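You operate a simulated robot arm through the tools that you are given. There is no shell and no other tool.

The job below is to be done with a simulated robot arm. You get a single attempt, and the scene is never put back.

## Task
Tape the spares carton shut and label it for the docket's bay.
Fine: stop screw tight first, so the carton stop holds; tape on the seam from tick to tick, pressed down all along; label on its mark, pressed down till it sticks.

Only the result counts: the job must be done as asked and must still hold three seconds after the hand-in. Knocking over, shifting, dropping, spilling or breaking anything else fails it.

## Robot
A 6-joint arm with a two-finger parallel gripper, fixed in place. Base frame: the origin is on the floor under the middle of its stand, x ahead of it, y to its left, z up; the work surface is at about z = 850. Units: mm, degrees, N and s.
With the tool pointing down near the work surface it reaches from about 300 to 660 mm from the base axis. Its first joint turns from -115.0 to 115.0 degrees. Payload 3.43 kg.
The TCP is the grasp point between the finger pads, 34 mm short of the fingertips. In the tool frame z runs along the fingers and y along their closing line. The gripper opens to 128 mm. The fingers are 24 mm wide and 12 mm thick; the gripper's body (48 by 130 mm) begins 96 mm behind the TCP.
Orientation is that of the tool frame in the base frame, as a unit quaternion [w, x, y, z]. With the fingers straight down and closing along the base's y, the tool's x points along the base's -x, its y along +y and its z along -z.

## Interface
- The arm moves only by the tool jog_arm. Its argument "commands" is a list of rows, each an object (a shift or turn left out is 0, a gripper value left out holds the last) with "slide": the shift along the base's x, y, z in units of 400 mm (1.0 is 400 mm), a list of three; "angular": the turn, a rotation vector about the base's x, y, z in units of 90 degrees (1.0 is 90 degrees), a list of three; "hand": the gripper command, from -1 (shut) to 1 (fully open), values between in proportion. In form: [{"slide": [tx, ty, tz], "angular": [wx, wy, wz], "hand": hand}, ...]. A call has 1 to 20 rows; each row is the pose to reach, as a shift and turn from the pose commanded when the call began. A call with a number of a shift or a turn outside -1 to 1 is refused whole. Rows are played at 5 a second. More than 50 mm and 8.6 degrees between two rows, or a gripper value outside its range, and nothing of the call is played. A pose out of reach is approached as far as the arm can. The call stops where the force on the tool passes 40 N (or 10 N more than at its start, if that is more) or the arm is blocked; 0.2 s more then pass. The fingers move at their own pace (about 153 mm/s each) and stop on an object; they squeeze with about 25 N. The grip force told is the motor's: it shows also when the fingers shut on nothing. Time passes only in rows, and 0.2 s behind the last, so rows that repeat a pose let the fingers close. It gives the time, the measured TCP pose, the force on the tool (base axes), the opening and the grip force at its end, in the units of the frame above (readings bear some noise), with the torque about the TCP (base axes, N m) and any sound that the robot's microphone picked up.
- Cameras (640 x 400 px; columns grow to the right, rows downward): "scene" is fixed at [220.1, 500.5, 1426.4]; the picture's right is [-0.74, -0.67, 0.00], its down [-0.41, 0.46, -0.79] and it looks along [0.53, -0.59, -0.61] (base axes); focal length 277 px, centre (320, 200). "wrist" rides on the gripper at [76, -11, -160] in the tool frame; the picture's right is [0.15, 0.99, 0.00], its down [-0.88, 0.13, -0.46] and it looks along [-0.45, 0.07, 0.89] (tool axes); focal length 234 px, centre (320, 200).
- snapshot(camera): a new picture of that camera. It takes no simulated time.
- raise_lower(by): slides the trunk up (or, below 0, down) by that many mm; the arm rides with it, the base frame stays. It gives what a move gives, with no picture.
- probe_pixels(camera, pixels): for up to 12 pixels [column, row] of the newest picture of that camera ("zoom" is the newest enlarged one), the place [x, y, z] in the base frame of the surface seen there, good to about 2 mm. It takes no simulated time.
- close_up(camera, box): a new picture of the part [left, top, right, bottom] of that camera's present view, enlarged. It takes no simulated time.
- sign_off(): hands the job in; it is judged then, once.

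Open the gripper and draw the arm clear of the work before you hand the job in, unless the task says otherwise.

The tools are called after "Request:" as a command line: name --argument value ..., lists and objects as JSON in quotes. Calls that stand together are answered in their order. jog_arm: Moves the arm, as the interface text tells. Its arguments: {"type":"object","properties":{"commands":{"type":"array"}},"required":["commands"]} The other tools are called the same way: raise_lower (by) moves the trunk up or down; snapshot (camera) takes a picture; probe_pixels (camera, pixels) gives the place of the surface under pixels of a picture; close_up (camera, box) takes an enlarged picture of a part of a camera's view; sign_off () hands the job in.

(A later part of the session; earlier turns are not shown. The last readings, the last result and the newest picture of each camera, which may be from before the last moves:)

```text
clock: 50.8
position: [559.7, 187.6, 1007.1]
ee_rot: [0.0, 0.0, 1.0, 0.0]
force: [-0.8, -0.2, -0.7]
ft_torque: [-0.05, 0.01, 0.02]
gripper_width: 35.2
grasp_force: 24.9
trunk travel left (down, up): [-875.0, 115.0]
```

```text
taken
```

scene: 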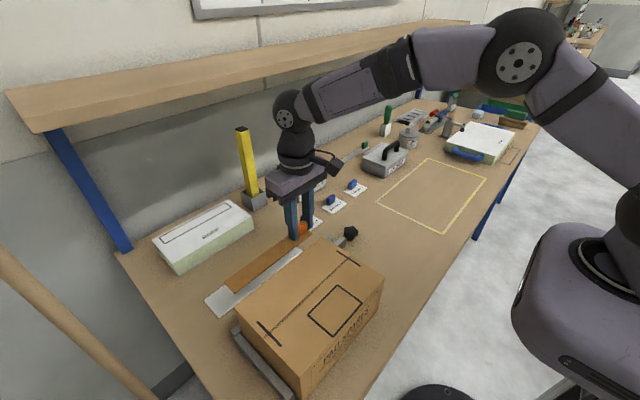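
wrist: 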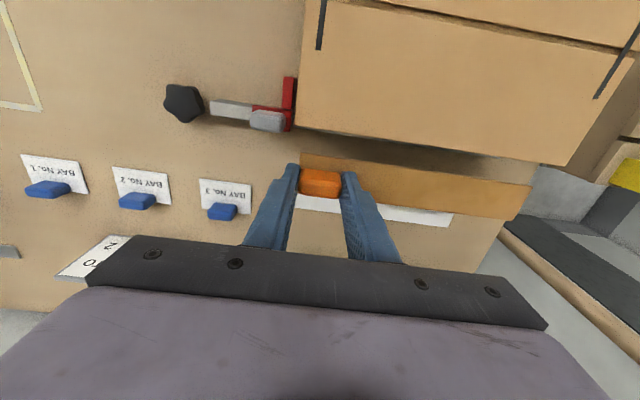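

Held well. I rise to z≈1043 and carry the strip back over the seam in 15 mm steps, shifting +5 mm in y.

Request:
jog_arm --commands '[{"slide": [0, 0, 0.03], "hand": -1}, {"slide": [0, 0, 0.06], "hand": -1}, {"slide": [-0.01, 0, 0.09], "hand": -1}, {"slide": [-0.04, 0.002, 0.09], "hand": -1}, {"slide": [-0.08, 0.004, 0.09], "hand": -1}, {"slide": [-0.12, 0.006, 0.09], "hand": -1}, {"slide": [-0.16, 0.008, 0.09], "hand": -1}, {"slide": [-0.2, 0.01, 0.09], "hand": -1}, {"slide": [-0.24, 0.011, 0.09], "hand": -1}, {"slide": [-0.28, 0.011, 0.09], "hand": -1}, {"slide": [-0.3, 0.011, 0.09], "hand": -1}, {"slide": [-0.308, 0.011, 0.09], "hand": -1}, {"slide": [-0.308, 0.011, 0.09], "hand": -1}]'

Request:
snapshot --camera "scene"

Request:
snapshot --camera "wrist"

```text
clock: 53.6
position: [437.8, 191.7, 1043.3]
ee_rot: [0.0, 0.0, 1.0, 0.0]
force: [0.2, 0.5, -0.6]
ft_torque: [-0.06, -0.04, -0.01]
gripper_width: 35.0
grasp_force: 24.6
trunk travel left (down, up): [-875.0, 115.0]
```

```text
taken
```

scene: 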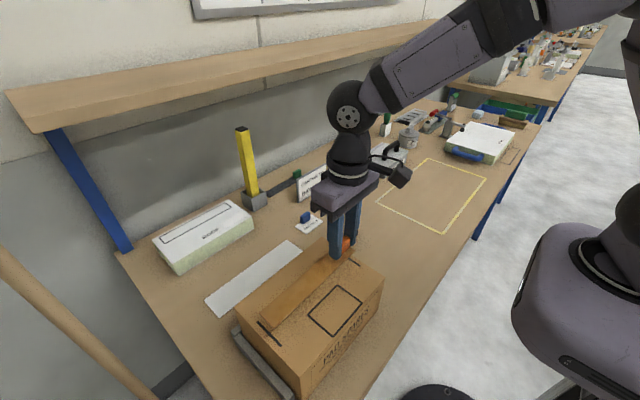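

```text
taken
```

wrist: 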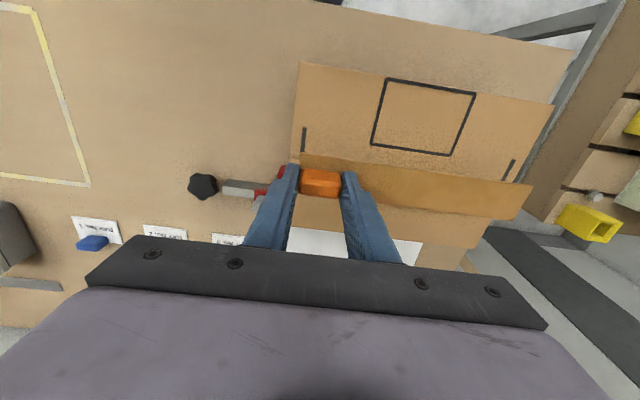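

The strip hovers over the seam. I enlarge the wrist view and probe the strip's corners and the ticks to align.

Request:
close_up --camera "wrist" --box '[285, 120, 405, 195]'

Request:
probe_pixels --camera "wrist" --pixels '[[303, 155], [303, 158], [350, 160], [400, 167], [450, 174], [500, 181], [529, 186], [524, 200], [515, 216], [480, 212], [430, 206], [380, 198]]'

Request:
close_up --camera "wrist" --box '[445, 140, 565, 235]'

```text
5.33 times, centred on (345, 158) of wrist
```

zoom: 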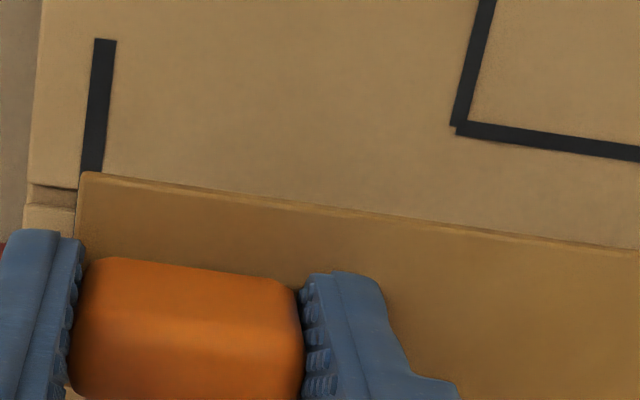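

```text
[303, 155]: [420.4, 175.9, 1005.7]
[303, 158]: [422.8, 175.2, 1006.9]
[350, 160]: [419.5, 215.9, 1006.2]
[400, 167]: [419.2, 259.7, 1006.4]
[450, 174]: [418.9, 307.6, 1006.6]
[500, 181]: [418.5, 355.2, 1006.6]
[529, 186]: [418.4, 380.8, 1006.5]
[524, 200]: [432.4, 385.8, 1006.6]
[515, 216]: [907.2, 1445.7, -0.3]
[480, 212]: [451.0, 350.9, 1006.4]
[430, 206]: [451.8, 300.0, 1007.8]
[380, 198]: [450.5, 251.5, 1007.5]
```

```text
4.21 times, centred on (505, 188) of wrist
```

zoom: 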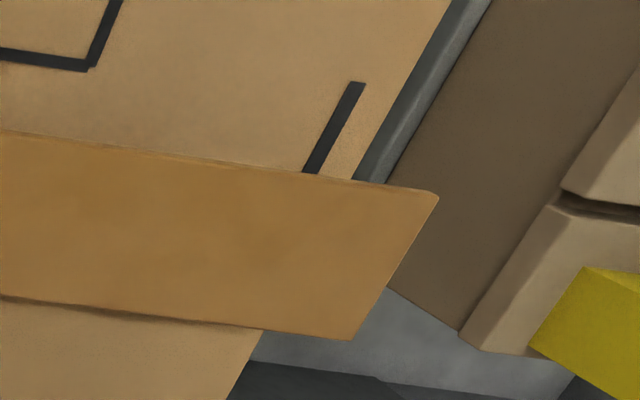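

The strip is level at z≈1006. I probe its +y end and +x edge in this enlarged view for the exact position.

Request:
probe_pixels --camera "zoom" --pixels '[[432, 196], [405, 243], [382, 283], [354, 334], [300, 330], [200, 318], [100, 305], [300, 176], [200, 163], [100, 150], [345, 120], [312, 165]]'

Request:
close_up --camera "wrist" --box '[285, 120, 405, 195]'

Request:
probe_pixels --camera "zoom" --pixels '[[85, 177], [82, 195], [80, 215], [79, 232], [200, 195], [100, 60], [92, 150], [50, 190], [50, 205], [140, 183], [400, 215], [600, 245]]'

```text
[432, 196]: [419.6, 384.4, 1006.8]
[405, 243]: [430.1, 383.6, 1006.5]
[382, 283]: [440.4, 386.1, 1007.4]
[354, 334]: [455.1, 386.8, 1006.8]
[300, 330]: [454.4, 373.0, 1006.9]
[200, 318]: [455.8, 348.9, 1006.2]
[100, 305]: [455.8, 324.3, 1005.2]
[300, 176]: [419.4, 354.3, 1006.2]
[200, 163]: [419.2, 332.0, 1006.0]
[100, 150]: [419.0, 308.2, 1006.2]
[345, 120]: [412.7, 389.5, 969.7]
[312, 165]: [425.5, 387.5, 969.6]
```

```text
5.33 times, centred on (345, 158) of wrist
```

zoom: 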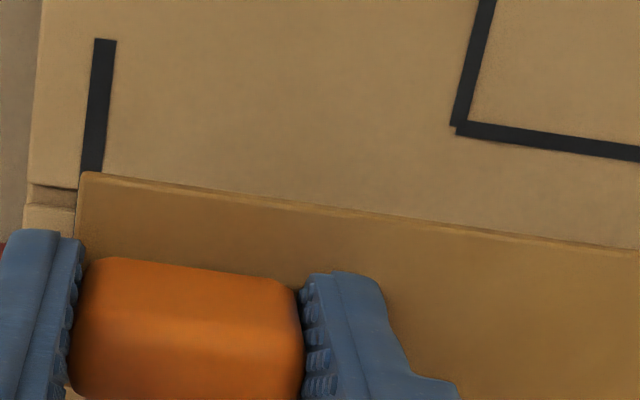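

```text
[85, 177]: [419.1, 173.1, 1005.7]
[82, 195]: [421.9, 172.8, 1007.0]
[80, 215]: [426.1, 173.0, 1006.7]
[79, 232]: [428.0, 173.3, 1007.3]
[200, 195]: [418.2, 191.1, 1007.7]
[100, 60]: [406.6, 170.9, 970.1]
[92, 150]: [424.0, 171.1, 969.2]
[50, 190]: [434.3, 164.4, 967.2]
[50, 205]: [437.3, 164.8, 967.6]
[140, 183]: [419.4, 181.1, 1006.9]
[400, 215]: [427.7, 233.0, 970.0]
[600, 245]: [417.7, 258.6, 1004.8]
```

The strip spans x≈418.3–456.3, y≈172.3–387 against seam x≈435.8 and ticks ≈172.8/388.8. I shift −1.5 mm in x and +0.7 mm in y and lower to just above the carton.

Request:
jog_arm --commands '[{"slide": [-0.00375, 0.00175, -0.02], "hand": -1}, {"slide": [-0.00375, 0.00175, -0.04], "hand": -1}, {"slide": [-0.00375, 0.00175, -0.06], "hand": -1}, {"slide": [-0.00375, 0.00175, -0.07], "hand": -1}, {"slide": [-0.00375, 0.00175, -0.07], "hand": -1}]'

Request:
snapshot --camera "wrist"

Request:
close_up --camera "scene" --box '[220, 220, 396, 345]'

```text
clock: 54.8
position: [435.5, 192.7, 1014.8]
ee_rot: [0.001, -0.001, 1.0, 0.0]
force: [0.2, 0.2, -0.7]
ft_torque: [-0.04, 0.01, 0.03]
gripper_width: 35.2
grasp_force: 25.0
trunk travel left (down, up): [-875.0, 115.0]
```

```text
taken
```

wrist: 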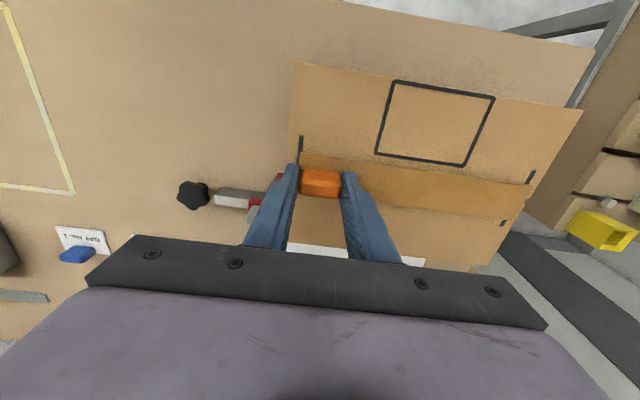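

```text
3.20 times, centred on (308, 282) of scene
```

zoom: 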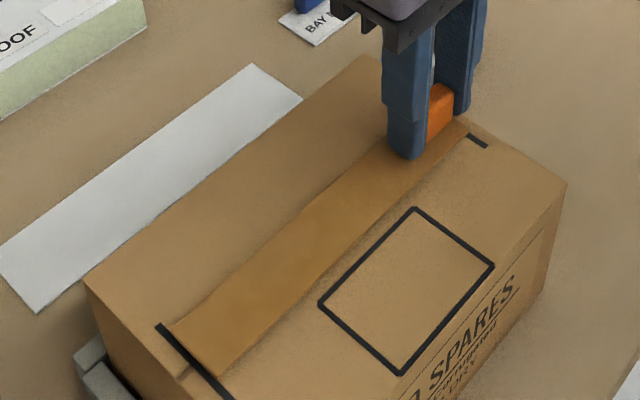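

The strip is now ~5 mm above the seam. I enlarge both ends in the wrist view to check tick alignment.

Request:
close_up --camera "wrist" --box '[470, 160, 550, 240]'

Request:
probe_pixels --camera "zoom" --pixels '[[310, 120], [300, 120], [230, 270], [280, 180], [250, 230], [330, 90], [215, 310], [345, 150], [200, 255], [200, 160], [265, 330], [240, 250]]'

Request:
close_up --camera "wrist" --box '[285, 125, 365, 175]'

Request:
probe_pixels --camera "zoom" --pixels '[[130, 100], [120, 200], [110, 235], [107, 260], [105, 290], [140, 240], [300, 265], [500, 295], [600, 310], [60, 250], [60, 280], [130, 160]]'

```text
5.00 times, centred on (510, 200) of wrist
```

zoom: 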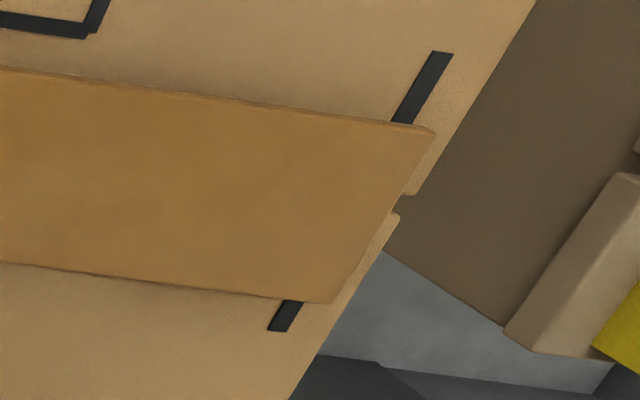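

```text
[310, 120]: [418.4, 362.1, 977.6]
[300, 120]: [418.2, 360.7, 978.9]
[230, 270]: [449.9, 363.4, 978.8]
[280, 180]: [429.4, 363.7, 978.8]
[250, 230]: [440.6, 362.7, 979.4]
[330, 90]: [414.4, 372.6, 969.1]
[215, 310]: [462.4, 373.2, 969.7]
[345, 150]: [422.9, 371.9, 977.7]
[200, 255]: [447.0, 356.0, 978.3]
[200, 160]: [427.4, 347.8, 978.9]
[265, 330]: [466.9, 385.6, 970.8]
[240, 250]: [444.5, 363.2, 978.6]
```

```text
8.00 times, centred on (325, 150) of wrist
```

zoom: 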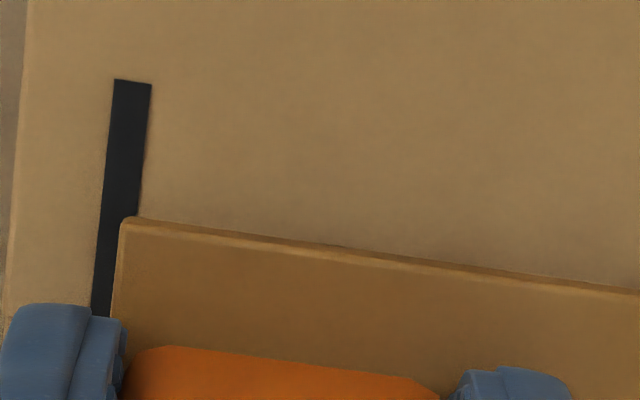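

```text
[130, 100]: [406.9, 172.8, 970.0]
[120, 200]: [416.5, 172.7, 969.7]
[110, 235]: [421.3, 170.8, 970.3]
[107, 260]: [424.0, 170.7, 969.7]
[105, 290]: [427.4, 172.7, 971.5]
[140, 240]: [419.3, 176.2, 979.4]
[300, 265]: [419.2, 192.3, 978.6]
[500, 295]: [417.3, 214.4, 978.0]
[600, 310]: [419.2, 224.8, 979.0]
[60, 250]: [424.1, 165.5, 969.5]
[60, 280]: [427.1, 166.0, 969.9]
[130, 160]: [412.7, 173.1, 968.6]
```

The −y end sits on its tick (tape end y≈174, tick centre ≈172.5). I probe the +y end directly for the exact offset.

Request:
close_up --camera "wrist" --box '[490, 160, 546, 230]'

Request:
probe_pixels --camera "zoom" --pixels '[[400, 160], [380, 200], [340, 260], [310, 310], [295, 335], [400, 80], [385, 115], [250, 360], [240, 375], [420, 90], [440, 160], [415, 150]]'

```text
5.71 times, centred on (518, 195) of wrist
```

zoom: 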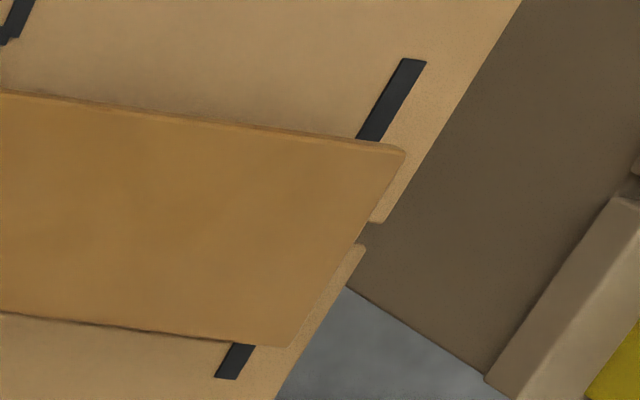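

```text
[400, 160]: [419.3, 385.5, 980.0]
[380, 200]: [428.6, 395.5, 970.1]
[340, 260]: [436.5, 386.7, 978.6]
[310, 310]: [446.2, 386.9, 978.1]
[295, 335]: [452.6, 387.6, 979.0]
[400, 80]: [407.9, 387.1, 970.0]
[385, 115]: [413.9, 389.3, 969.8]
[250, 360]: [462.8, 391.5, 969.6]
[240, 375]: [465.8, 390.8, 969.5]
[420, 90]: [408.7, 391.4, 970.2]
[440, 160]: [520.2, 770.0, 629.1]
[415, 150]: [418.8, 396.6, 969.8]
```

The +y end lies at y≈387.5 against the tick at ≈388.7, so y is centred. I probe both long edges once more for the x centring.

Request:
probe_pixels --camera "zoom" --pixels '[[50, 103], [50, 98], [100, 110], [200, 123], [300, 137], [200, 334], [150, 327], [100, 320], [50, 313], [200, 340], [250, 341], [366, 232]]'

Request:
probe_pixels --camera "wrist" --pixels '[[400, 168], [400, 172], [450, 176], [450, 180], [440, 213], [440, 210], [400, 206], [400, 203], [480, 216], [480, 213]]'

```text
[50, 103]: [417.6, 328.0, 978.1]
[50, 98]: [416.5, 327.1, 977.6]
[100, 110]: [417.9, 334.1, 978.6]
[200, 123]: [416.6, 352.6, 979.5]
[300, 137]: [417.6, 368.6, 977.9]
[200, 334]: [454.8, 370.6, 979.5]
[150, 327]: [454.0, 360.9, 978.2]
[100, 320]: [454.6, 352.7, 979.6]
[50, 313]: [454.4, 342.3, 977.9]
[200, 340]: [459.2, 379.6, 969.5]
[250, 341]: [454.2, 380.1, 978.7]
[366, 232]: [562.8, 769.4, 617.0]
```

```text
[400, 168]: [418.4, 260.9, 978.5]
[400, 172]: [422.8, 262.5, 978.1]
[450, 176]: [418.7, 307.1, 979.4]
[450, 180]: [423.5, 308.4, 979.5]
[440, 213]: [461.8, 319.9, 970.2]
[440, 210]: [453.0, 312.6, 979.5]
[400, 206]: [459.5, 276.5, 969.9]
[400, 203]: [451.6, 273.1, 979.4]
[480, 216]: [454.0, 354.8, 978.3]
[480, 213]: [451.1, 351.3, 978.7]
```

The strip centre is x≈435.9, matching the seam at 435.8. I lower in 1 mm steps until contact shows in the force.

Request:
jog_arm --commands '[{"slide": [0, 0, -0.005], "hand": -1}, {"slide": [0, 0, -0.0075], "hand": -1}, {"slide": [0, 0, -0.01], "hand": -1}, {"slide": [0, 0, -0.0115], "hand": -1}, {"slide": [0, 0, -0.0115], "hand": -1}]'

```text
clock: 56.0
position: [435.7, 193.1, 1010.3]
ee_rot: [-0.001, -0.001, 1.0, 0.001]
force: [0.6, 0.3, -1.1]
ft_torque: [0.01, 0.02, 0.01]
gripper_width: 35.2
grasp_force: 25.0
trunk travel left (down, up): [-875.0, 115.0]
```

Torque about x has dropped to ~0, hinting at first contact at z≈1010. I go down another 1.5 mm in 0.5 mm steps.

Request:
jog_arm --commands '[{"slide": [0, 0, -0.00125], "hand": -1}, {"slide": [0, 0, -0.0025], "hand": -1}, {"slide": [0, 0, -0.00375], "hand": -1}, {"slide": [0, 0, -0.00375], "hand": -1}]'

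Request:
snapshot --camera "wrist"

Request:
close_up --camera "scene" --box '[220, 220, 396, 345]'

```text
clock: 57.0
position: [434.8, 193.1, 1009.2]
ee_rot: [0.001, -0.001, 1.0, 0.002]
force: [-0.1, -0.8, 7.7]
ft_torque: [-0.06, 0.07, -0.02]
gripper_width: 35.0
grasp_force: 25.3
trunk travel left (down, up): [-875.0, 115.0]
```

```text
taken
```

wrist: 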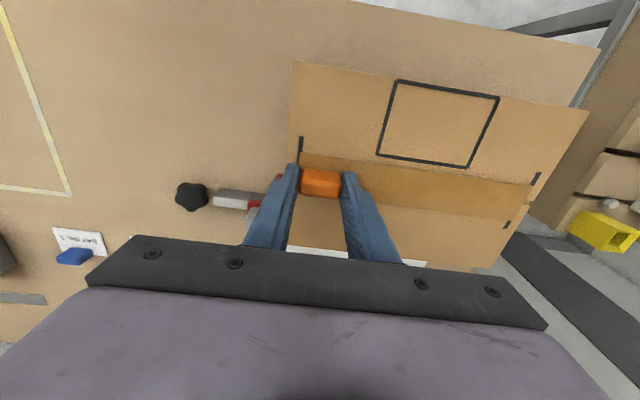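

```text
3.20 times, centred on (308, 282) of scene
```

zoom: 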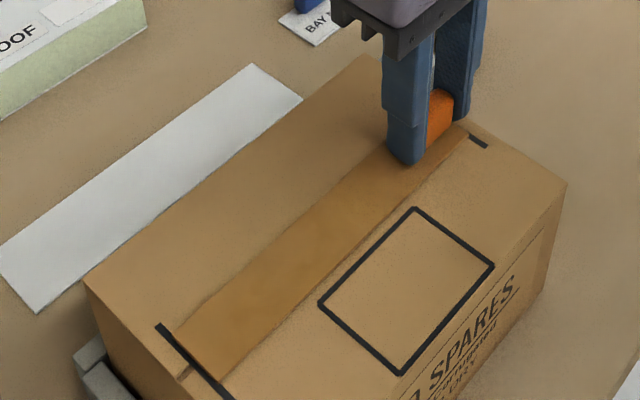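

Contact: 7.7 N upward at z≈1009. I verify the final alignment at both ends before pressing and releasing.

Request:
close_up --camera "wrist" --box '[490, 160, 554, 240]'

Request:
close_up --camera "wrist" --box '[285, 125, 365, 175]'

Request:
probe_pixels --camera "wrist" --pixels '[[400, 168], [400, 170], [450, 176], [450, 178], [440, 213], [440, 211], [400, 207], [400, 205], [480, 217], [480, 215], [500, 184], [360, 163]]'

```text
5.00 times, centred on (522, 200) of wrist
```

zoom: 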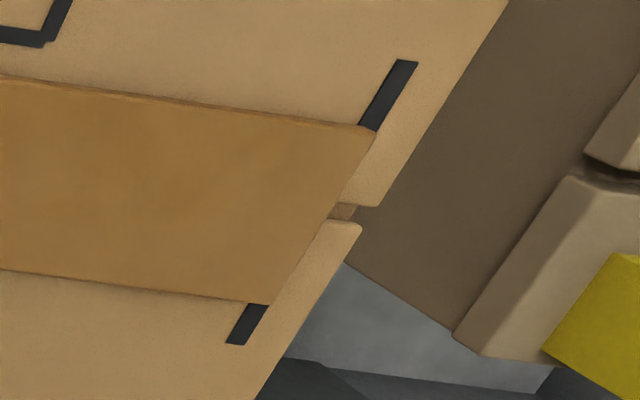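

```text
8.00 times, centred on (325, 150) of wrist
```

zoom: 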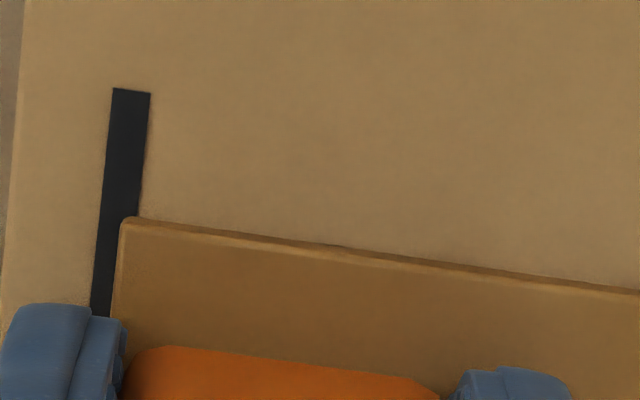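

```text
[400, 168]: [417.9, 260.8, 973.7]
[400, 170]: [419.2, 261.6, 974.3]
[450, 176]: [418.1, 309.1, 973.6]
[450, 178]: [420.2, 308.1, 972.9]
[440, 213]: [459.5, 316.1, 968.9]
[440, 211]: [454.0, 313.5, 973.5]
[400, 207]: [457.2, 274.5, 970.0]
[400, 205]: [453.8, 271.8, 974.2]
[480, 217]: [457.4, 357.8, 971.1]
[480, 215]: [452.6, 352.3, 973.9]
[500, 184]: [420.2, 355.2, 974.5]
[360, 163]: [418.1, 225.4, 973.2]
```

The strip's +y end covers its tick and the −y end sits on the middle of its tick; the seam exits near mid-width. I release, opening gently, and rise.

Request:
jog_arm --commands '[{"slide": [0, 0, 0.0025], "hand": -1}, {"slide": [0, 0, 0.0025], "hand": -0.35}, {"slide": [0, 0, 0.0025], "hand": -0.2}, {"slide": [0, 0, 0.0025], "hand": -0.2}, {"slide": [0, 0, 0.04], "hand": -0.2}, {"slide": [0, 0, 0.1], "hand": -0.2}, {"slide": [0, 0, 0.15], "hand": -0.2}, {"slide": [0, 0, 0.15], "hand": -0.2}]'

Request:
snapshot --camera "wrist"

Request:
close_up --camera "scene" --box '[220, 220, 396, 345]'

```text
clock: 58.8
position: [435.2, 193.2, 1069.6]
ee_rot: [0.0, 0.0, 1.0, 0.0]
force: [0.7, -0.3, 0.3]
ft_torque: [-0.04, -0.02, 0.0]
gripper_width: 51.1
grasp_force: 0.1
trunk travel left (down, up): [-875.0, 115.0]
```

```text
taken
```

wrist: 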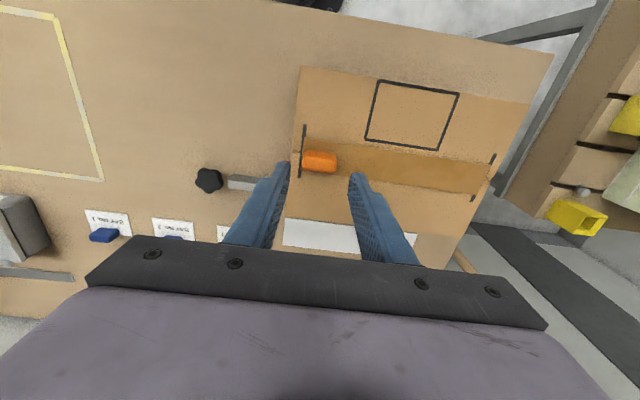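

```text
3.20 times, centred on (308, 282) of scene
```

zoom: 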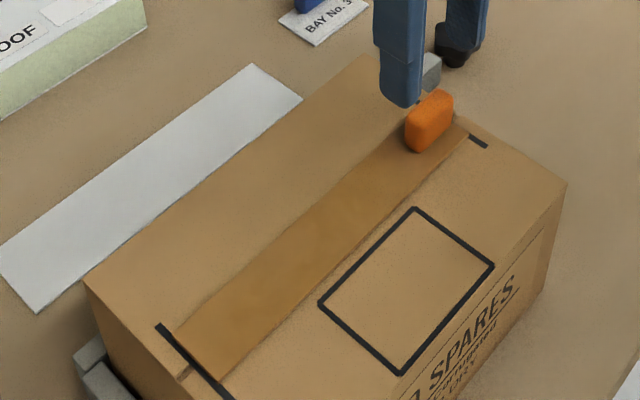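

The strip lies on the seam from tick to tick. I close the fingers and go to mid-strip (y≈281), descending to just above the tape to press.

Request:
jog_arm --commands '[{"slide": [0.001, 0.08, 0.0], "hand": -1}, {"slide": [0.0015, 0.16, 0.0], "hand": -1}, {"slide": [0.0015, 0.22, -0.06], "hand": -1}, {"slide": [0.0015, 0.22, -0.12], "hand": -1}, {"slide": [0.0015, 0.22, -0.145], "hand": -1}, {"slide": [0.0015, 0.22, -0.145], "hand": -1}]'

Request:
jog_arm --commands '[{"slide": [0, 0, -0.0025], "hand": -1}, {"slide": [0, 0, -0.005], "hand": -1}, {"slide": [0, 0, -0.0075], "hand": -1}, {"slide": [0, 0, -0.01], "hand": -1}, {"slide": [0, 0, -0.01], "hand": -1}]'

```text
clock: 60.2
position: [436.0, 280.7, 1011.8]
ee_rot: [0.0, -0.001, 1.0, 0.0]
force: [-0.9, 0.4, 1.0]
ft_torque: [0.03, 0.0, 0.04]
gripper_width: 0.0
grasp_force: 25.0
trunk travel left (down, up): [-875.0, 115.0]
```

```text
clock: 61.4
position: [436.3, 279.9, 1007.5]
ee_rot: [0.001, -0.001, 1.0, 0.0]
force: [0.0, 0.3, 5.6]
ft_torque: [0.0, -0.02, 0.0]
gripper_width: 0.3
grasp_force: 24.9
trunk travel left (down, up): [-875.0, 115.0]
```

First contact at z≈1007.5 with 5.6 N. I press on 2 mm further in steps to learn the stiffness.

Request:
jog_arm --commands '[{"slide": [0, 0, -0.0015], "hand": -1}, {"slide": [0, 0, -0.003], "hand": -1}, {"slide": [0, 0, -0.003], "hand": -1}]'

Request:
jog_arm --commands '[{"slide": [0, 0, -0.0015], "hand": -1}, {"slide": [0, 0, -0.0025], "hand": -1}, {"slide": [0, 0, -0.0025], "hand": -1}]'

Request:
close_up --camera "scene" --box '[220, 220, 396, 345]'

```text
clock: 62.2
position: [436.8, 279.6, 1007.4]
ee_rot: [0.002, -0.001, 1.0, 0.002]
force: [1.7, 1.1, 17.8]
ft_torque: [0.05, 0.04, -0.01]
gripper_width: 0.3
grasp_force: 25.2
trunk travel left (down, up): [-875.0, 115.0]
```

```text
clock: 63.0
position: [436.6, 281.1, 1007.9]
ee_rot: [0.002, -0.001, 1.0, 0.002]
force: [0.8, 1.9, 28.4]
ft_torque: [0.05, 0.03, 0.0]
gripper_width: 0.0
grasp_force: 25.2
trunk travel left (down, up): [-875.0, 115.0]
```

```text
3.20 times, centred on (308, 282) of scene
```

zoom: 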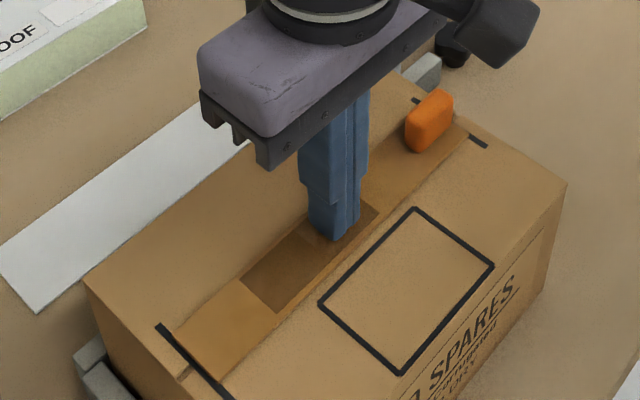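

The pressed section turned darker – clear feedback that it stuck. I lift and look at the whole strip to see which part is pressed.

Request:
jog_arm --commands '[{"slide": [0, 0, 0.01], "hand": -1}, {"slide": [0, 0, 0.06], "hand": -1}, {"slide": [0, 0, 0.12], "hand": -1}, {"slide": [0, 0, 0.12], "hand": -1}]'

Request:
close_up --camera "scene" --box '[220, 220, 396, 345]'

Request:
snapshot --camera "wrist"

```text
clock: 64.0
position: [436.6, 279.3, 1052.2]
ee_rot: [-0.001, -0.001, 1.0, 0.0]
force: [0.7, 0.4, 1.2]
ft_torque: [0.01, 0.01, 0.01]
gripper_width: 0.0
grasp_force: 25.0
trunk travel left (down, up): [-875.0, 115.0]
```

```text
3.20 times, centred on (308, 282) of scene
```

zoom: 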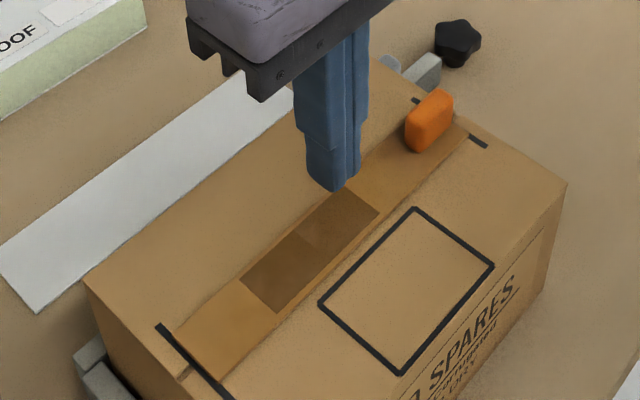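

```text
taken
```

wrist: 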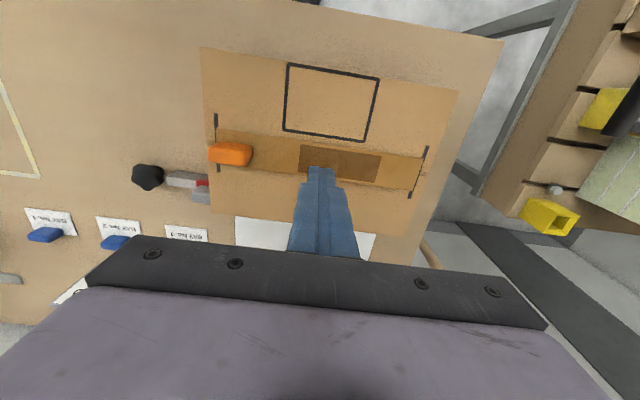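

Two ~36 mm segments (y≈245–317) are stuck, so the strip has six segments. I press next at y≈335 and y≈370 with the same depth (~28 N).

Request:
jog_arm --commands '[{"slide": [0, 0.07, 0], "hand": -1}, {"slide": [0, 0.137, -0.03], "hand": -1}, {"slide": [0, 0.137, -0.08], "hand": -1}, {"slide": [0, 0.137, -0.108], "hand": -1}, {"slide": [0, 0.137, -0.113], "hand": -1}, {"slide": [0, 0.137, -0.117], "hand": -1}, {"slide": [0, 0.137, -0.12], "hand": -1}, {"slide": [0, 0.137, -0.12], "hand": -1}]'

Request:
close_up --camera "scene" --box '[220, 220, 396, 345]'

```text
clock: 65.8
position: [435.6, 334.5, 1008.1]
ee_rot: [0.003, -0.001, 1.0, 0.003]
force: [-0.3, -1.8, 23.6]
ft_torque: [-0.08, 0.08, 0.01]
gripper_width: 0.0
grasp_force: 25.0
trunk travel left (down, up): [-875.0, 115.0]
```

```text
3.20 times, centred on (308, 282) of scene
```

zoom: 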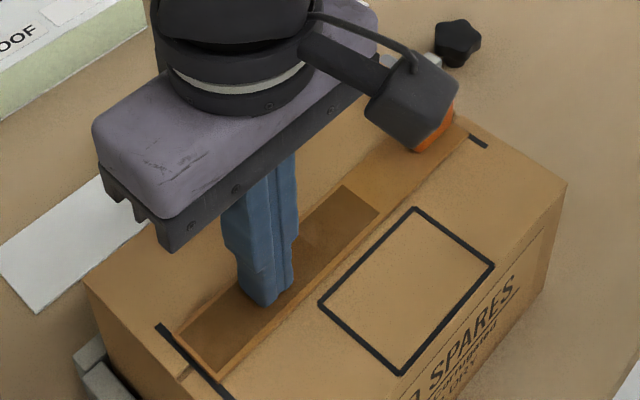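

23.6 N here, and the strip is now dark nearly to its +y end. I lift, move to y≈370 and press again.

Request:
jog_arm --commands '[{"slide": [0, 0, 0.012], "hand": -1}, {"slide": [0, 0.04, 0.025], "hand": -1}, {"slide": [0, 0.088, 0.02], "hand": -1}, {"slide": [0, 0.088, 0.01], "hand": -1}, {"slide": [0, 0.088, 0.006], "hand": -1}, {"slide": [0, 0.088, 0.002], "hand": -1}, {"slide": [0, 0.088, -0.001], "hand": -1}, {"slide": [0, 0.088, -0.001], "hand": -1}]'

Request:
close_up --camera "scene" --box '[220, 220, 396, 345]'

```text
clock: 67.6
position: [435.8, 369.3, 1007.3]
ee_rot: [0.002, -0.002, 1.0, 0.003]
force: [1.2, -0.8, 23.4]
ft_torque: [-0.03, 0.04, 0.0]
gripper_width: 0.0
grasp_force: 25.0
trunk travel left (down, up): [-875.0, 115.0]
```

```text
3.20 times, centred on (308, 282) of scene
```

zoom: 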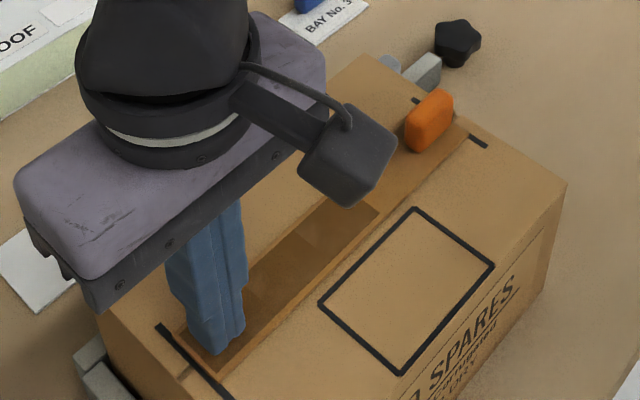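

The +y half is done. I lift and travel to y≈229, beside the tab, for the next press.

Request:
jog_arm --commands '[{"slide": [0, 0, 0.015], "hand": -1}, {"slide": [0, -0.05, 0.08], "hand": -1}, {"slide": [0, -0.15, 0.1], "hand": -1}, {"slide": [0, -0.25, 0.1], "hand": -1}, {"slide": [0, -0.33, 0.1], "hand": -1}, {"slide": [0, -0.352, 0.08], "hand": -1}, {"slide": [0, -0.352, 0.04], "hand": -1}, {"slide": [0, -0.352, 0.015], "hand": -1}, {"slide": [0, -0.352, 0.007], "hand": -1}, {"slide": [0, -0.352, 0.003], "hand": -1}, {"slide": [0, -0.352, 0.0], "hand": -1}, {"slide": [0, -0.352, 0.0], "hand": -1}]'

Request:
close_up --camera "scene" --box '[220, 220, 396, 345]'

```text
clock: 70.2
position: [435.5, 229.8, 1008.2]
ee_rot: [0.003, -0.001, 1.0, 0.003]
force: [-0.3, 1.4, 33.1]
ft_torque: [0.04, 0.17, 0.01]
gripper_width: 0.1
grasp_force: 24.7
trunk travel left (down, up): [-875.0, 115.0]
```

```text
3.20 times, centred on (308, 282) of scene
```

zoom: 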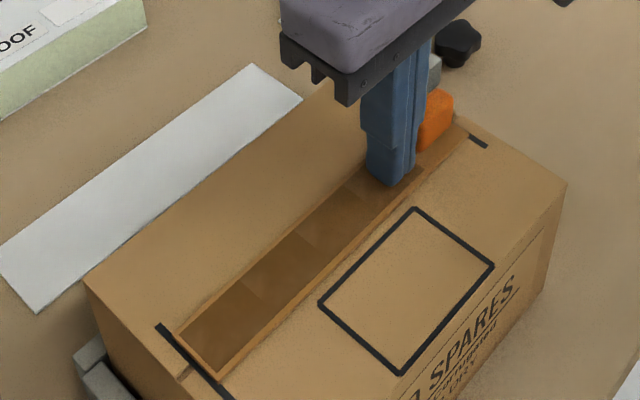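

Segment beside the tab is stuck too (33 N). Next I press on the tab's top at y≈192.5 for the last segment, descending in small steps.

Request:
jog_arm --commands '[{"slide": [0, 0, 0.02], "hand": -1}, {"slide": [0, 0, 0.08], "hand": -1}, {"slide": [0, 0, 0.125], "hand": -1}, {"slide": [0, -0.05, 0.125], "hand": -1}, {"slide": [0, -0.0935, 0.11], "hand": -1}, {"slide": [0, -0.0935, 0.09], "hand": -1}, {"slide": [0, -0.0935, 0.085], "hand": -1}, {"slide": [0, -0.0935, 0.081], "hand": -1}, {"slide": [0, -0.0935, 0.081], "hand": -1}]'

```text
clock: 72.2
position: [436.7, 192.2, 1038.5]
ee_rot: [0.002, -0.001, 1.0, 0.001]
force: [0.3, -1.7, 10.4]
ft_torque: [-0.03, 0.0, -0.02]
gripper_width: 0.0
grasp_force: 24.7
trunk travel left (down, up): [-875.0, 115.0]
```

Contact on the tab's top at 10.4 N. I press about 1.8 mm deeper to reach ~28 N and look.

Request:
jog_arm --commands '[{"slide": [0, 0, -0.0015], "hand": -1}, {"slide": [0, 0, -0.003], "hand": -1}, {"slide": [0, 0, -0.0045], "hand": -1}, {"slide": [0, 0, -0.0045], "hand": -1}]'

Request:
close_up --camera "scene" --box '[220, 220, 396, 345]'

Request:
snapshot --camera "wrist"

```text
clock: 73.2
position: [438.1, 192.7, 1037.5]
ee_rot: [0.003, -0.001, 1.0, 0.002]
force: [4.5, -1.5, 31.1]
ft_torque: [-0.06, -0.09, -0.08]
gripper_width: 0.0
grasp_force: 26.0
trunk travel left (down, up): [-875.0, 115.0]
```

```text
3.20 times, centred on (308, 282) of scene
```

zoom: 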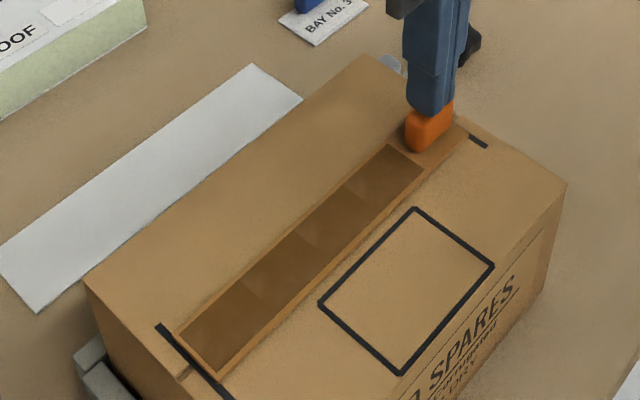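

```text
taken
```

wrist: 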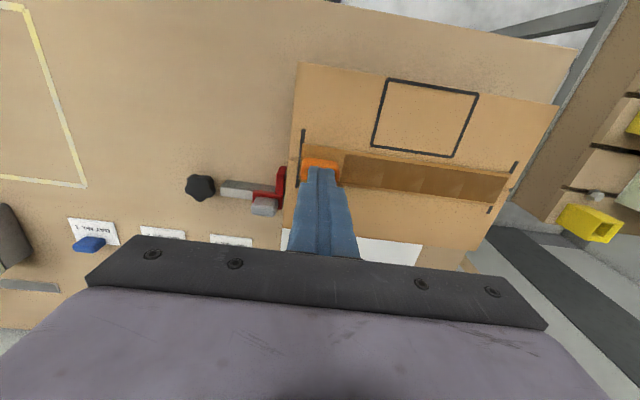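

31 N on the tab. I lift off and look closely at whether the strip under and around the tab has darkened as well.

Request:
jog_arm --commands '[{"slide": [0, 0, 0.015], "hand": -1}, {"slide": [0, 0, 0.08], "hand": -1}, {"slide": [-0.05, 0, 0.12], "hand": -1}, {"slide": [-0.05, 0, 0.12], "hand": -1}]'

Request:
close_up --camera "scene" --box '[316, 240, 380, 280]'

Request:
snapshot --camera "wrist"

Request:
close_up --camera "scene" --box '[240, 240, 384, 350]'

```text
clock: 74.2
position: [416.6, 192.5, 1081.9]
ee_rot: [-0.001, -0.001, 1.0, 0.0]
force: [-0.1, 0.9, -0.2]
ft_torque: [-0.03, 0.02, 0.03]
gripper_width: 0.0
grasp_force: 25.1
trunk travel left (down, up): [-875.0, 115.0]
```

```text
10.00 times, centred on (348, 260) of scene
```

zoom: 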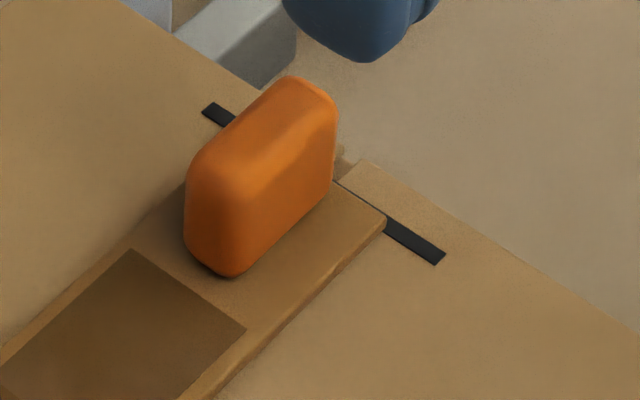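

```text
taken
```

wrist: 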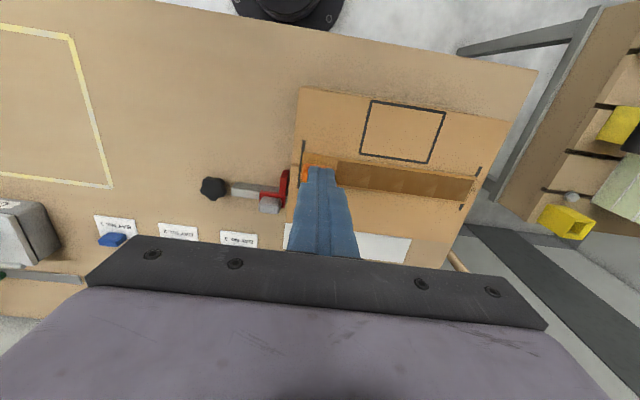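

```text
3.64 times, centred on (312, 295) of scene
```

zoom: 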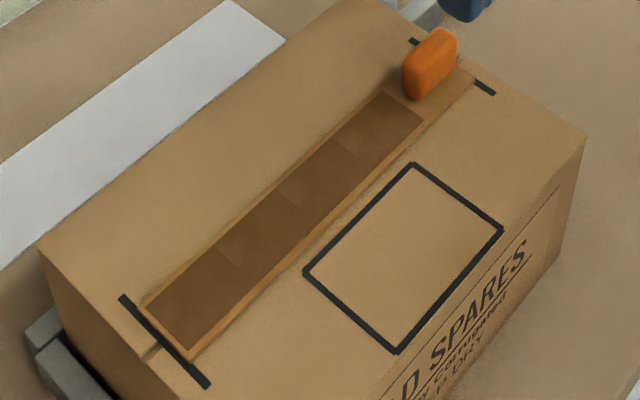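

Four dark cells show along the free strip, none visibly around the tab. I zoom in from the wrist camera to read the cell boundaries exactly.

Request:
close_up --camera "wrist" --box '[296, 140, 496, 215]'

Request:
probe_pixels --camera "zoom" --pixels '[[130, 70], [130, 110], [240, 90], [350, 110], [470, 130], [570, 145], [550, 190], [575, 160]]'

Request:
close_up --camera "wrist" --box '[296, 145, 360, 190]'

```text
3.20 times, centred on (396, 178) of wrist
```

zoom: 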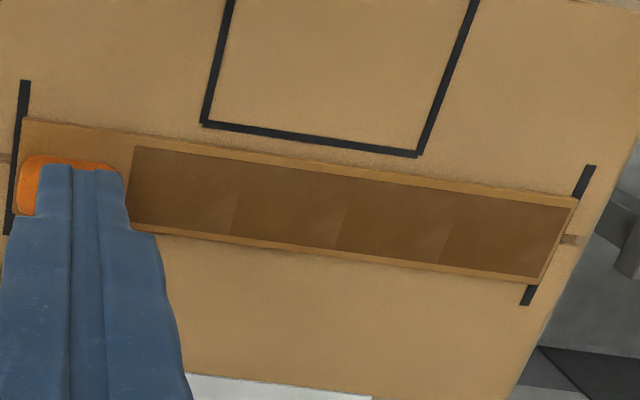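

```text
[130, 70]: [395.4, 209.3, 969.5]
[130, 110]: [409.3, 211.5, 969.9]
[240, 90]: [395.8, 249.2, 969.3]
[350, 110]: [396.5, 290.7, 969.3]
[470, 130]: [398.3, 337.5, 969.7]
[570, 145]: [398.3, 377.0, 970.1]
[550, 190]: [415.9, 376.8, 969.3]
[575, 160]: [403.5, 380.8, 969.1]
```

```text
8.89 times, centred on (328, 168) of wrist
```

zoom: 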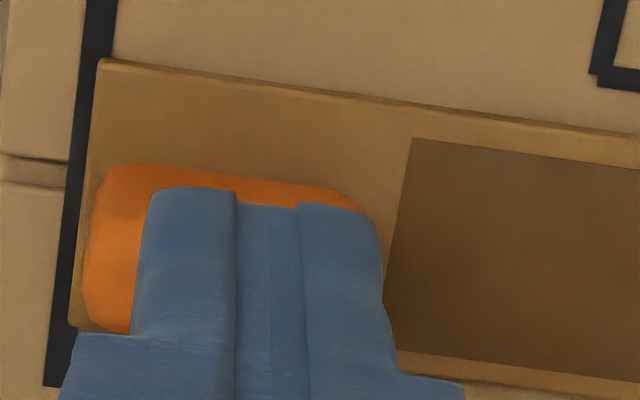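

Cells measure ~42.8 mm (y≈216–388 all dark), leaving the fifth cell (174–216) under the tab not yet dark. I will press that cell with the two fingertips straddling the tab, so I turn the tool 90° above it with a 40 mm opening.

Request:
jog_arm --commands '[{"slide": [0.01, 0, 0.01], "angular": [0, 0, 0.0833], "hand": -0.375}, {"slide": [0.02, 0, 0.01], "angular": [0, 0, 0.1667], "hand": -0.375}, {"slide": [0.03, 0, 0.01], "angular": [0, 0, 0.25], "hand": -0.375}, {"slide": [0.04, 0, 0.01], "angular": [0, 0, 0.3333], "hand": -0.375}, {"slide": [0.048, 0, 0.01], "angular": [0, 0, 0.4167], "hand": -0.375}, {"slide": [0.048, 0, 0.01], "angular": [0, 0, 0.5], "hand": -0.375}, {"slide": [0.048, 0, 0.01], "angular": [0, 0, 0.5833], "hand": -0.375}, {"slide": [0.048, 0, 0.01], "angular": [0, 0, 0.6667], "hand": -0.375}, {"slide": [0.048, 0, 0.01], "angular": [0, 0, 0.75], "hand": -0.375}, {"slide": [0.048, 0, 0.01], "angular": [0, 0, 0.8333], "hand": -0.375}, {"slide": [0.048, 0, 0.01], "angular": [0, 0, 0.9167], "hand": -0.375}, {"slide": [0.048, 0, 0.01], "angular": [0, 0, 1.0], "hand": -0.375}, {"slide": [0.048, 0, 0.01], "angular": [0, 0, 1.0], "hand": -0.375}]'

Request:
snapshot --camera "wrist"

Request:
close_up --camera "wrist" --box '[260, 120, 380, 195]'

```text
clock: 77.0
position: [436.5, 192.5, 1087.3]
ee_rot: [0.0, 0.708, -0.706, 0.0]
force: [-0.4, 0.4, -0.6]
ft_torque: [0.02, -0.02, 0.03]
gripper_width: 40.3
grasp_force: 0.0
trunk travel left (down, up): [-875.0, 115.0]
```

```text
taken
```

wrist: 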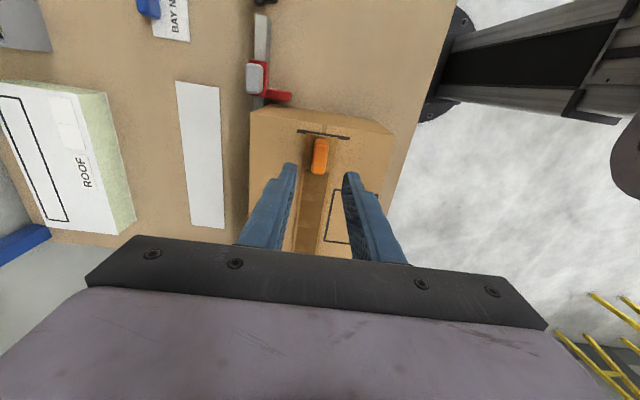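

```text
5.33 times, centred on (320, 158) of wrist
```

zoom: 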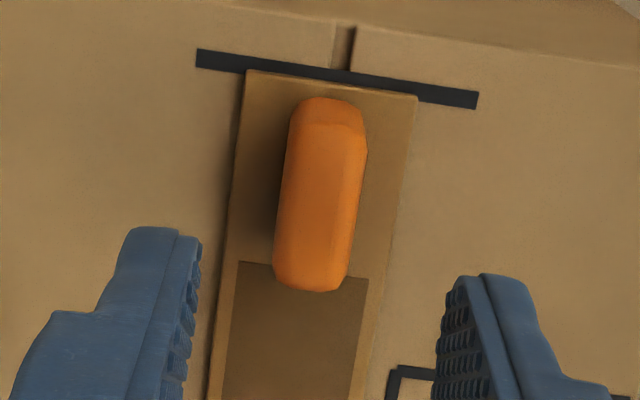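

The tab and bare fifth cell are clear, with the strip end on the tick. I probe the tab's faces to centre the fingers on it.

Request:
probe_pixels --camera "zoom" --pixels '[[288, 150], [283, 200], [278, 250], [330, 150], [325, 200], [318, 250], [362, 150], [356, 200], [350, 250], [240, 200], [400, 200], [320, 285]]'

```text
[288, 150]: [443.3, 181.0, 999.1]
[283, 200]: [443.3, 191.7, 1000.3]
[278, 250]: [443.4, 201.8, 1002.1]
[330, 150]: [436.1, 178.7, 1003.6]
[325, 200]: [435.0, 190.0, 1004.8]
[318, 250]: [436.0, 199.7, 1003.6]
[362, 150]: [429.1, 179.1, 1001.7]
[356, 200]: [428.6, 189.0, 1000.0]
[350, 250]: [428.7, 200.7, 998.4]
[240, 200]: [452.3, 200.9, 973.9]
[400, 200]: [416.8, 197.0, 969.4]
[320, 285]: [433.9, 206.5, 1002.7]
```

Tab spans x≈428.7–443.4 (centre 436.0). I set a 20 mm opening and descend with the fingers on either side of the tab to a few mm above the tape.

Request:
jog_arm --commands '[{"slide": [-0.0005, 0, -0.02], "hand": -0.6875}, {"slide": [-0.0005, 0, -0.06], "hand": -0.6875}, {"slide": [-0.0005, 0, -0.09], "hand": -0.6875}, {"slide": [-0.0005, 0, -0.09], "hand": -0.6875}]'

Request:
close_up --camera "wrist" --box '[260, 120, 380, 195]'

```text
clock: 78.0
position: [436.3, 192.1, 1050.0]
ee_rot: [0.0, 0.708, -0.706, -0.001]
force: [0.2, 0.1, 0.3]
ft_torque: [0.0, -0.01, -0.01]
gripper_width: 19.8
grasp_force: 0.0
trunk travel left (down, up): [-875.0, 115.0]
```

```text
5.33 times, centred on (320, 158) of wrist
```

zoom: 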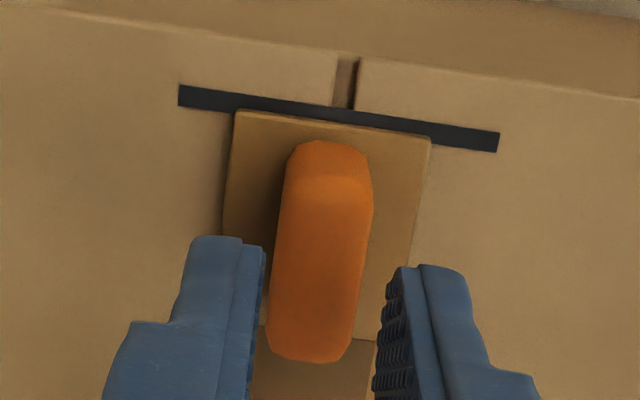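

The tab is centred between the fingertips. I go down to z≈1012 and then press in small steps.

Request:
jog_arm --commands '[{"slide": [0, 0, -0.04], "hand": -0.6875}, {"slide": [0, 0, -0.08], "hand": -0.6875}, {"slide": [0, 0, -0.095], "hand": -0.6875}, {"slide": [0, 0, -0.1], "hand": -0.6875}, {"slide": [0, 0, -0.104], "hand": -0.6875}, {"slide": [0, 0, -0.104], "hand": -0.6875}]'

Request:
close_up --camera "wrist" --box '[260, 120, 380, 195]'

```text
clock: 79.4
position: [435.6, 191.9, 1009.3]
ee_rot: [0.0, 0.708, -0.706, 0.0]
force: [0.4, 0.1, 0.1]
ft_torque: [0.01, 0.01, -0.01]
gripper_width: 19.9
grasp_force: 0.2
trunk travel left (down, up): [-875.0, 115.0]
```

```text
5.33 times, centred on (320, 158) of wrist
```

zoom: 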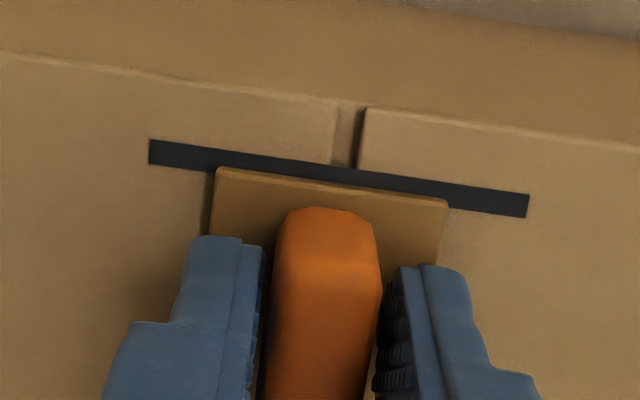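

The fingers straddle the tab just above the tape. I press down in 0.6–0.8 mm steps watching the force.

Request:
jog_arm --commands '[{"slide": [0, 0, -0.002], "hand": -0.6875}, {"slide": [0, 0, -0.004], "hand": -0.6875}, {"slide": [0, 0, -0.006], "hand": -0.6875}, {"slide": [0, 0, -0.0075], "hand": -0.6875}, {"slide": [0, 0, -0.0075], "hand": -0.6875}]'

Request:
close_up --camera "wrist" --box '[260, 120, 380, 195]'

```text
clock: 80.6
position: [436.2, 192.6, 1008.4]
ee_rot: [-0.002, 0.708, -0.707, 0.001]
force: [-1.1, 1.5, 14.0]
ft_torque: [0.0, 0.09, 0.09]
gripper_width: 20.0
grasp_force: 0.0
trunk travel left (down, up): [-875.0, 115.0]
```

```text
5.33 times, centred on (320, 158) of wrist
```

zoom: 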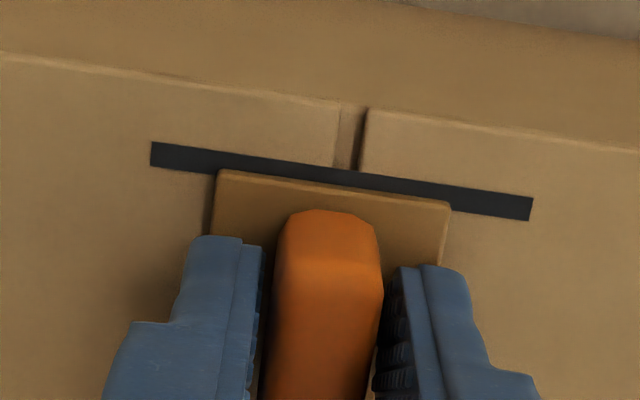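

14 N and no darkening yet; I increase to about 30 N.

Request:
jog_arm --commands '[{"slide": [0, 0, -0.0015], "hand": -0.6875}, {"slide": [0, 0, -0.003], "hand": -0.6875}, {"slide": [0, 0, -0.0042], "hand": -0.6875}, {"slide": [0, 0, -0.0042], "hand": -0.6875}, {"slide": [0, 0, -0.0042], "hand": -0.6875}]'

Request:
close_up --camera "wrist" --box '[260, 120, 380, 195]'

Request:
close_up --camera "scene" --box '[316, 230, 396, 290]'

```text
clock: 81.8
position: [434.3, 192.2, 1007.1]
ee_rot: [0.003, -0.707, 0.707, -0.002]
force: [0.2, 2.6, 32.9]
ft_torque: [0.01, 0.15, -0.05]
gripper_width: 19.8
grasp_force: 0.1
trunk travel left (down, up): [-875.0, 115.0]
```

```text
5.33 times, centred on (320, 158) of wrist
```

zoom: 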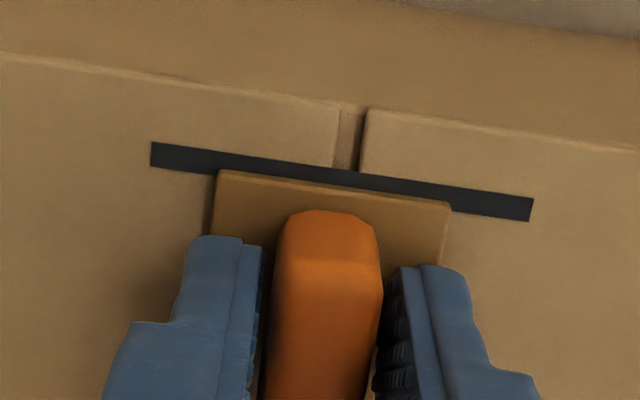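

```text
6.67 times, centred on (356, 260) of scene
```

zoom: 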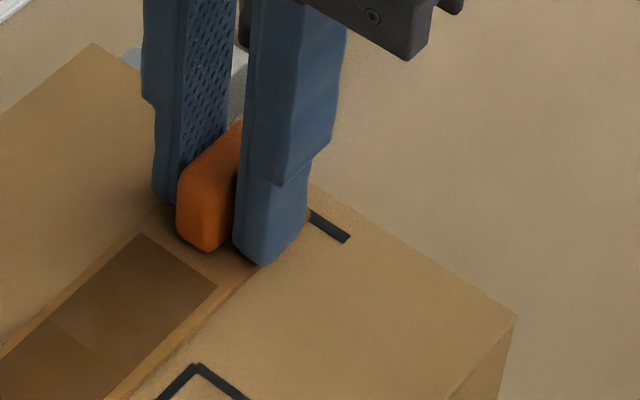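

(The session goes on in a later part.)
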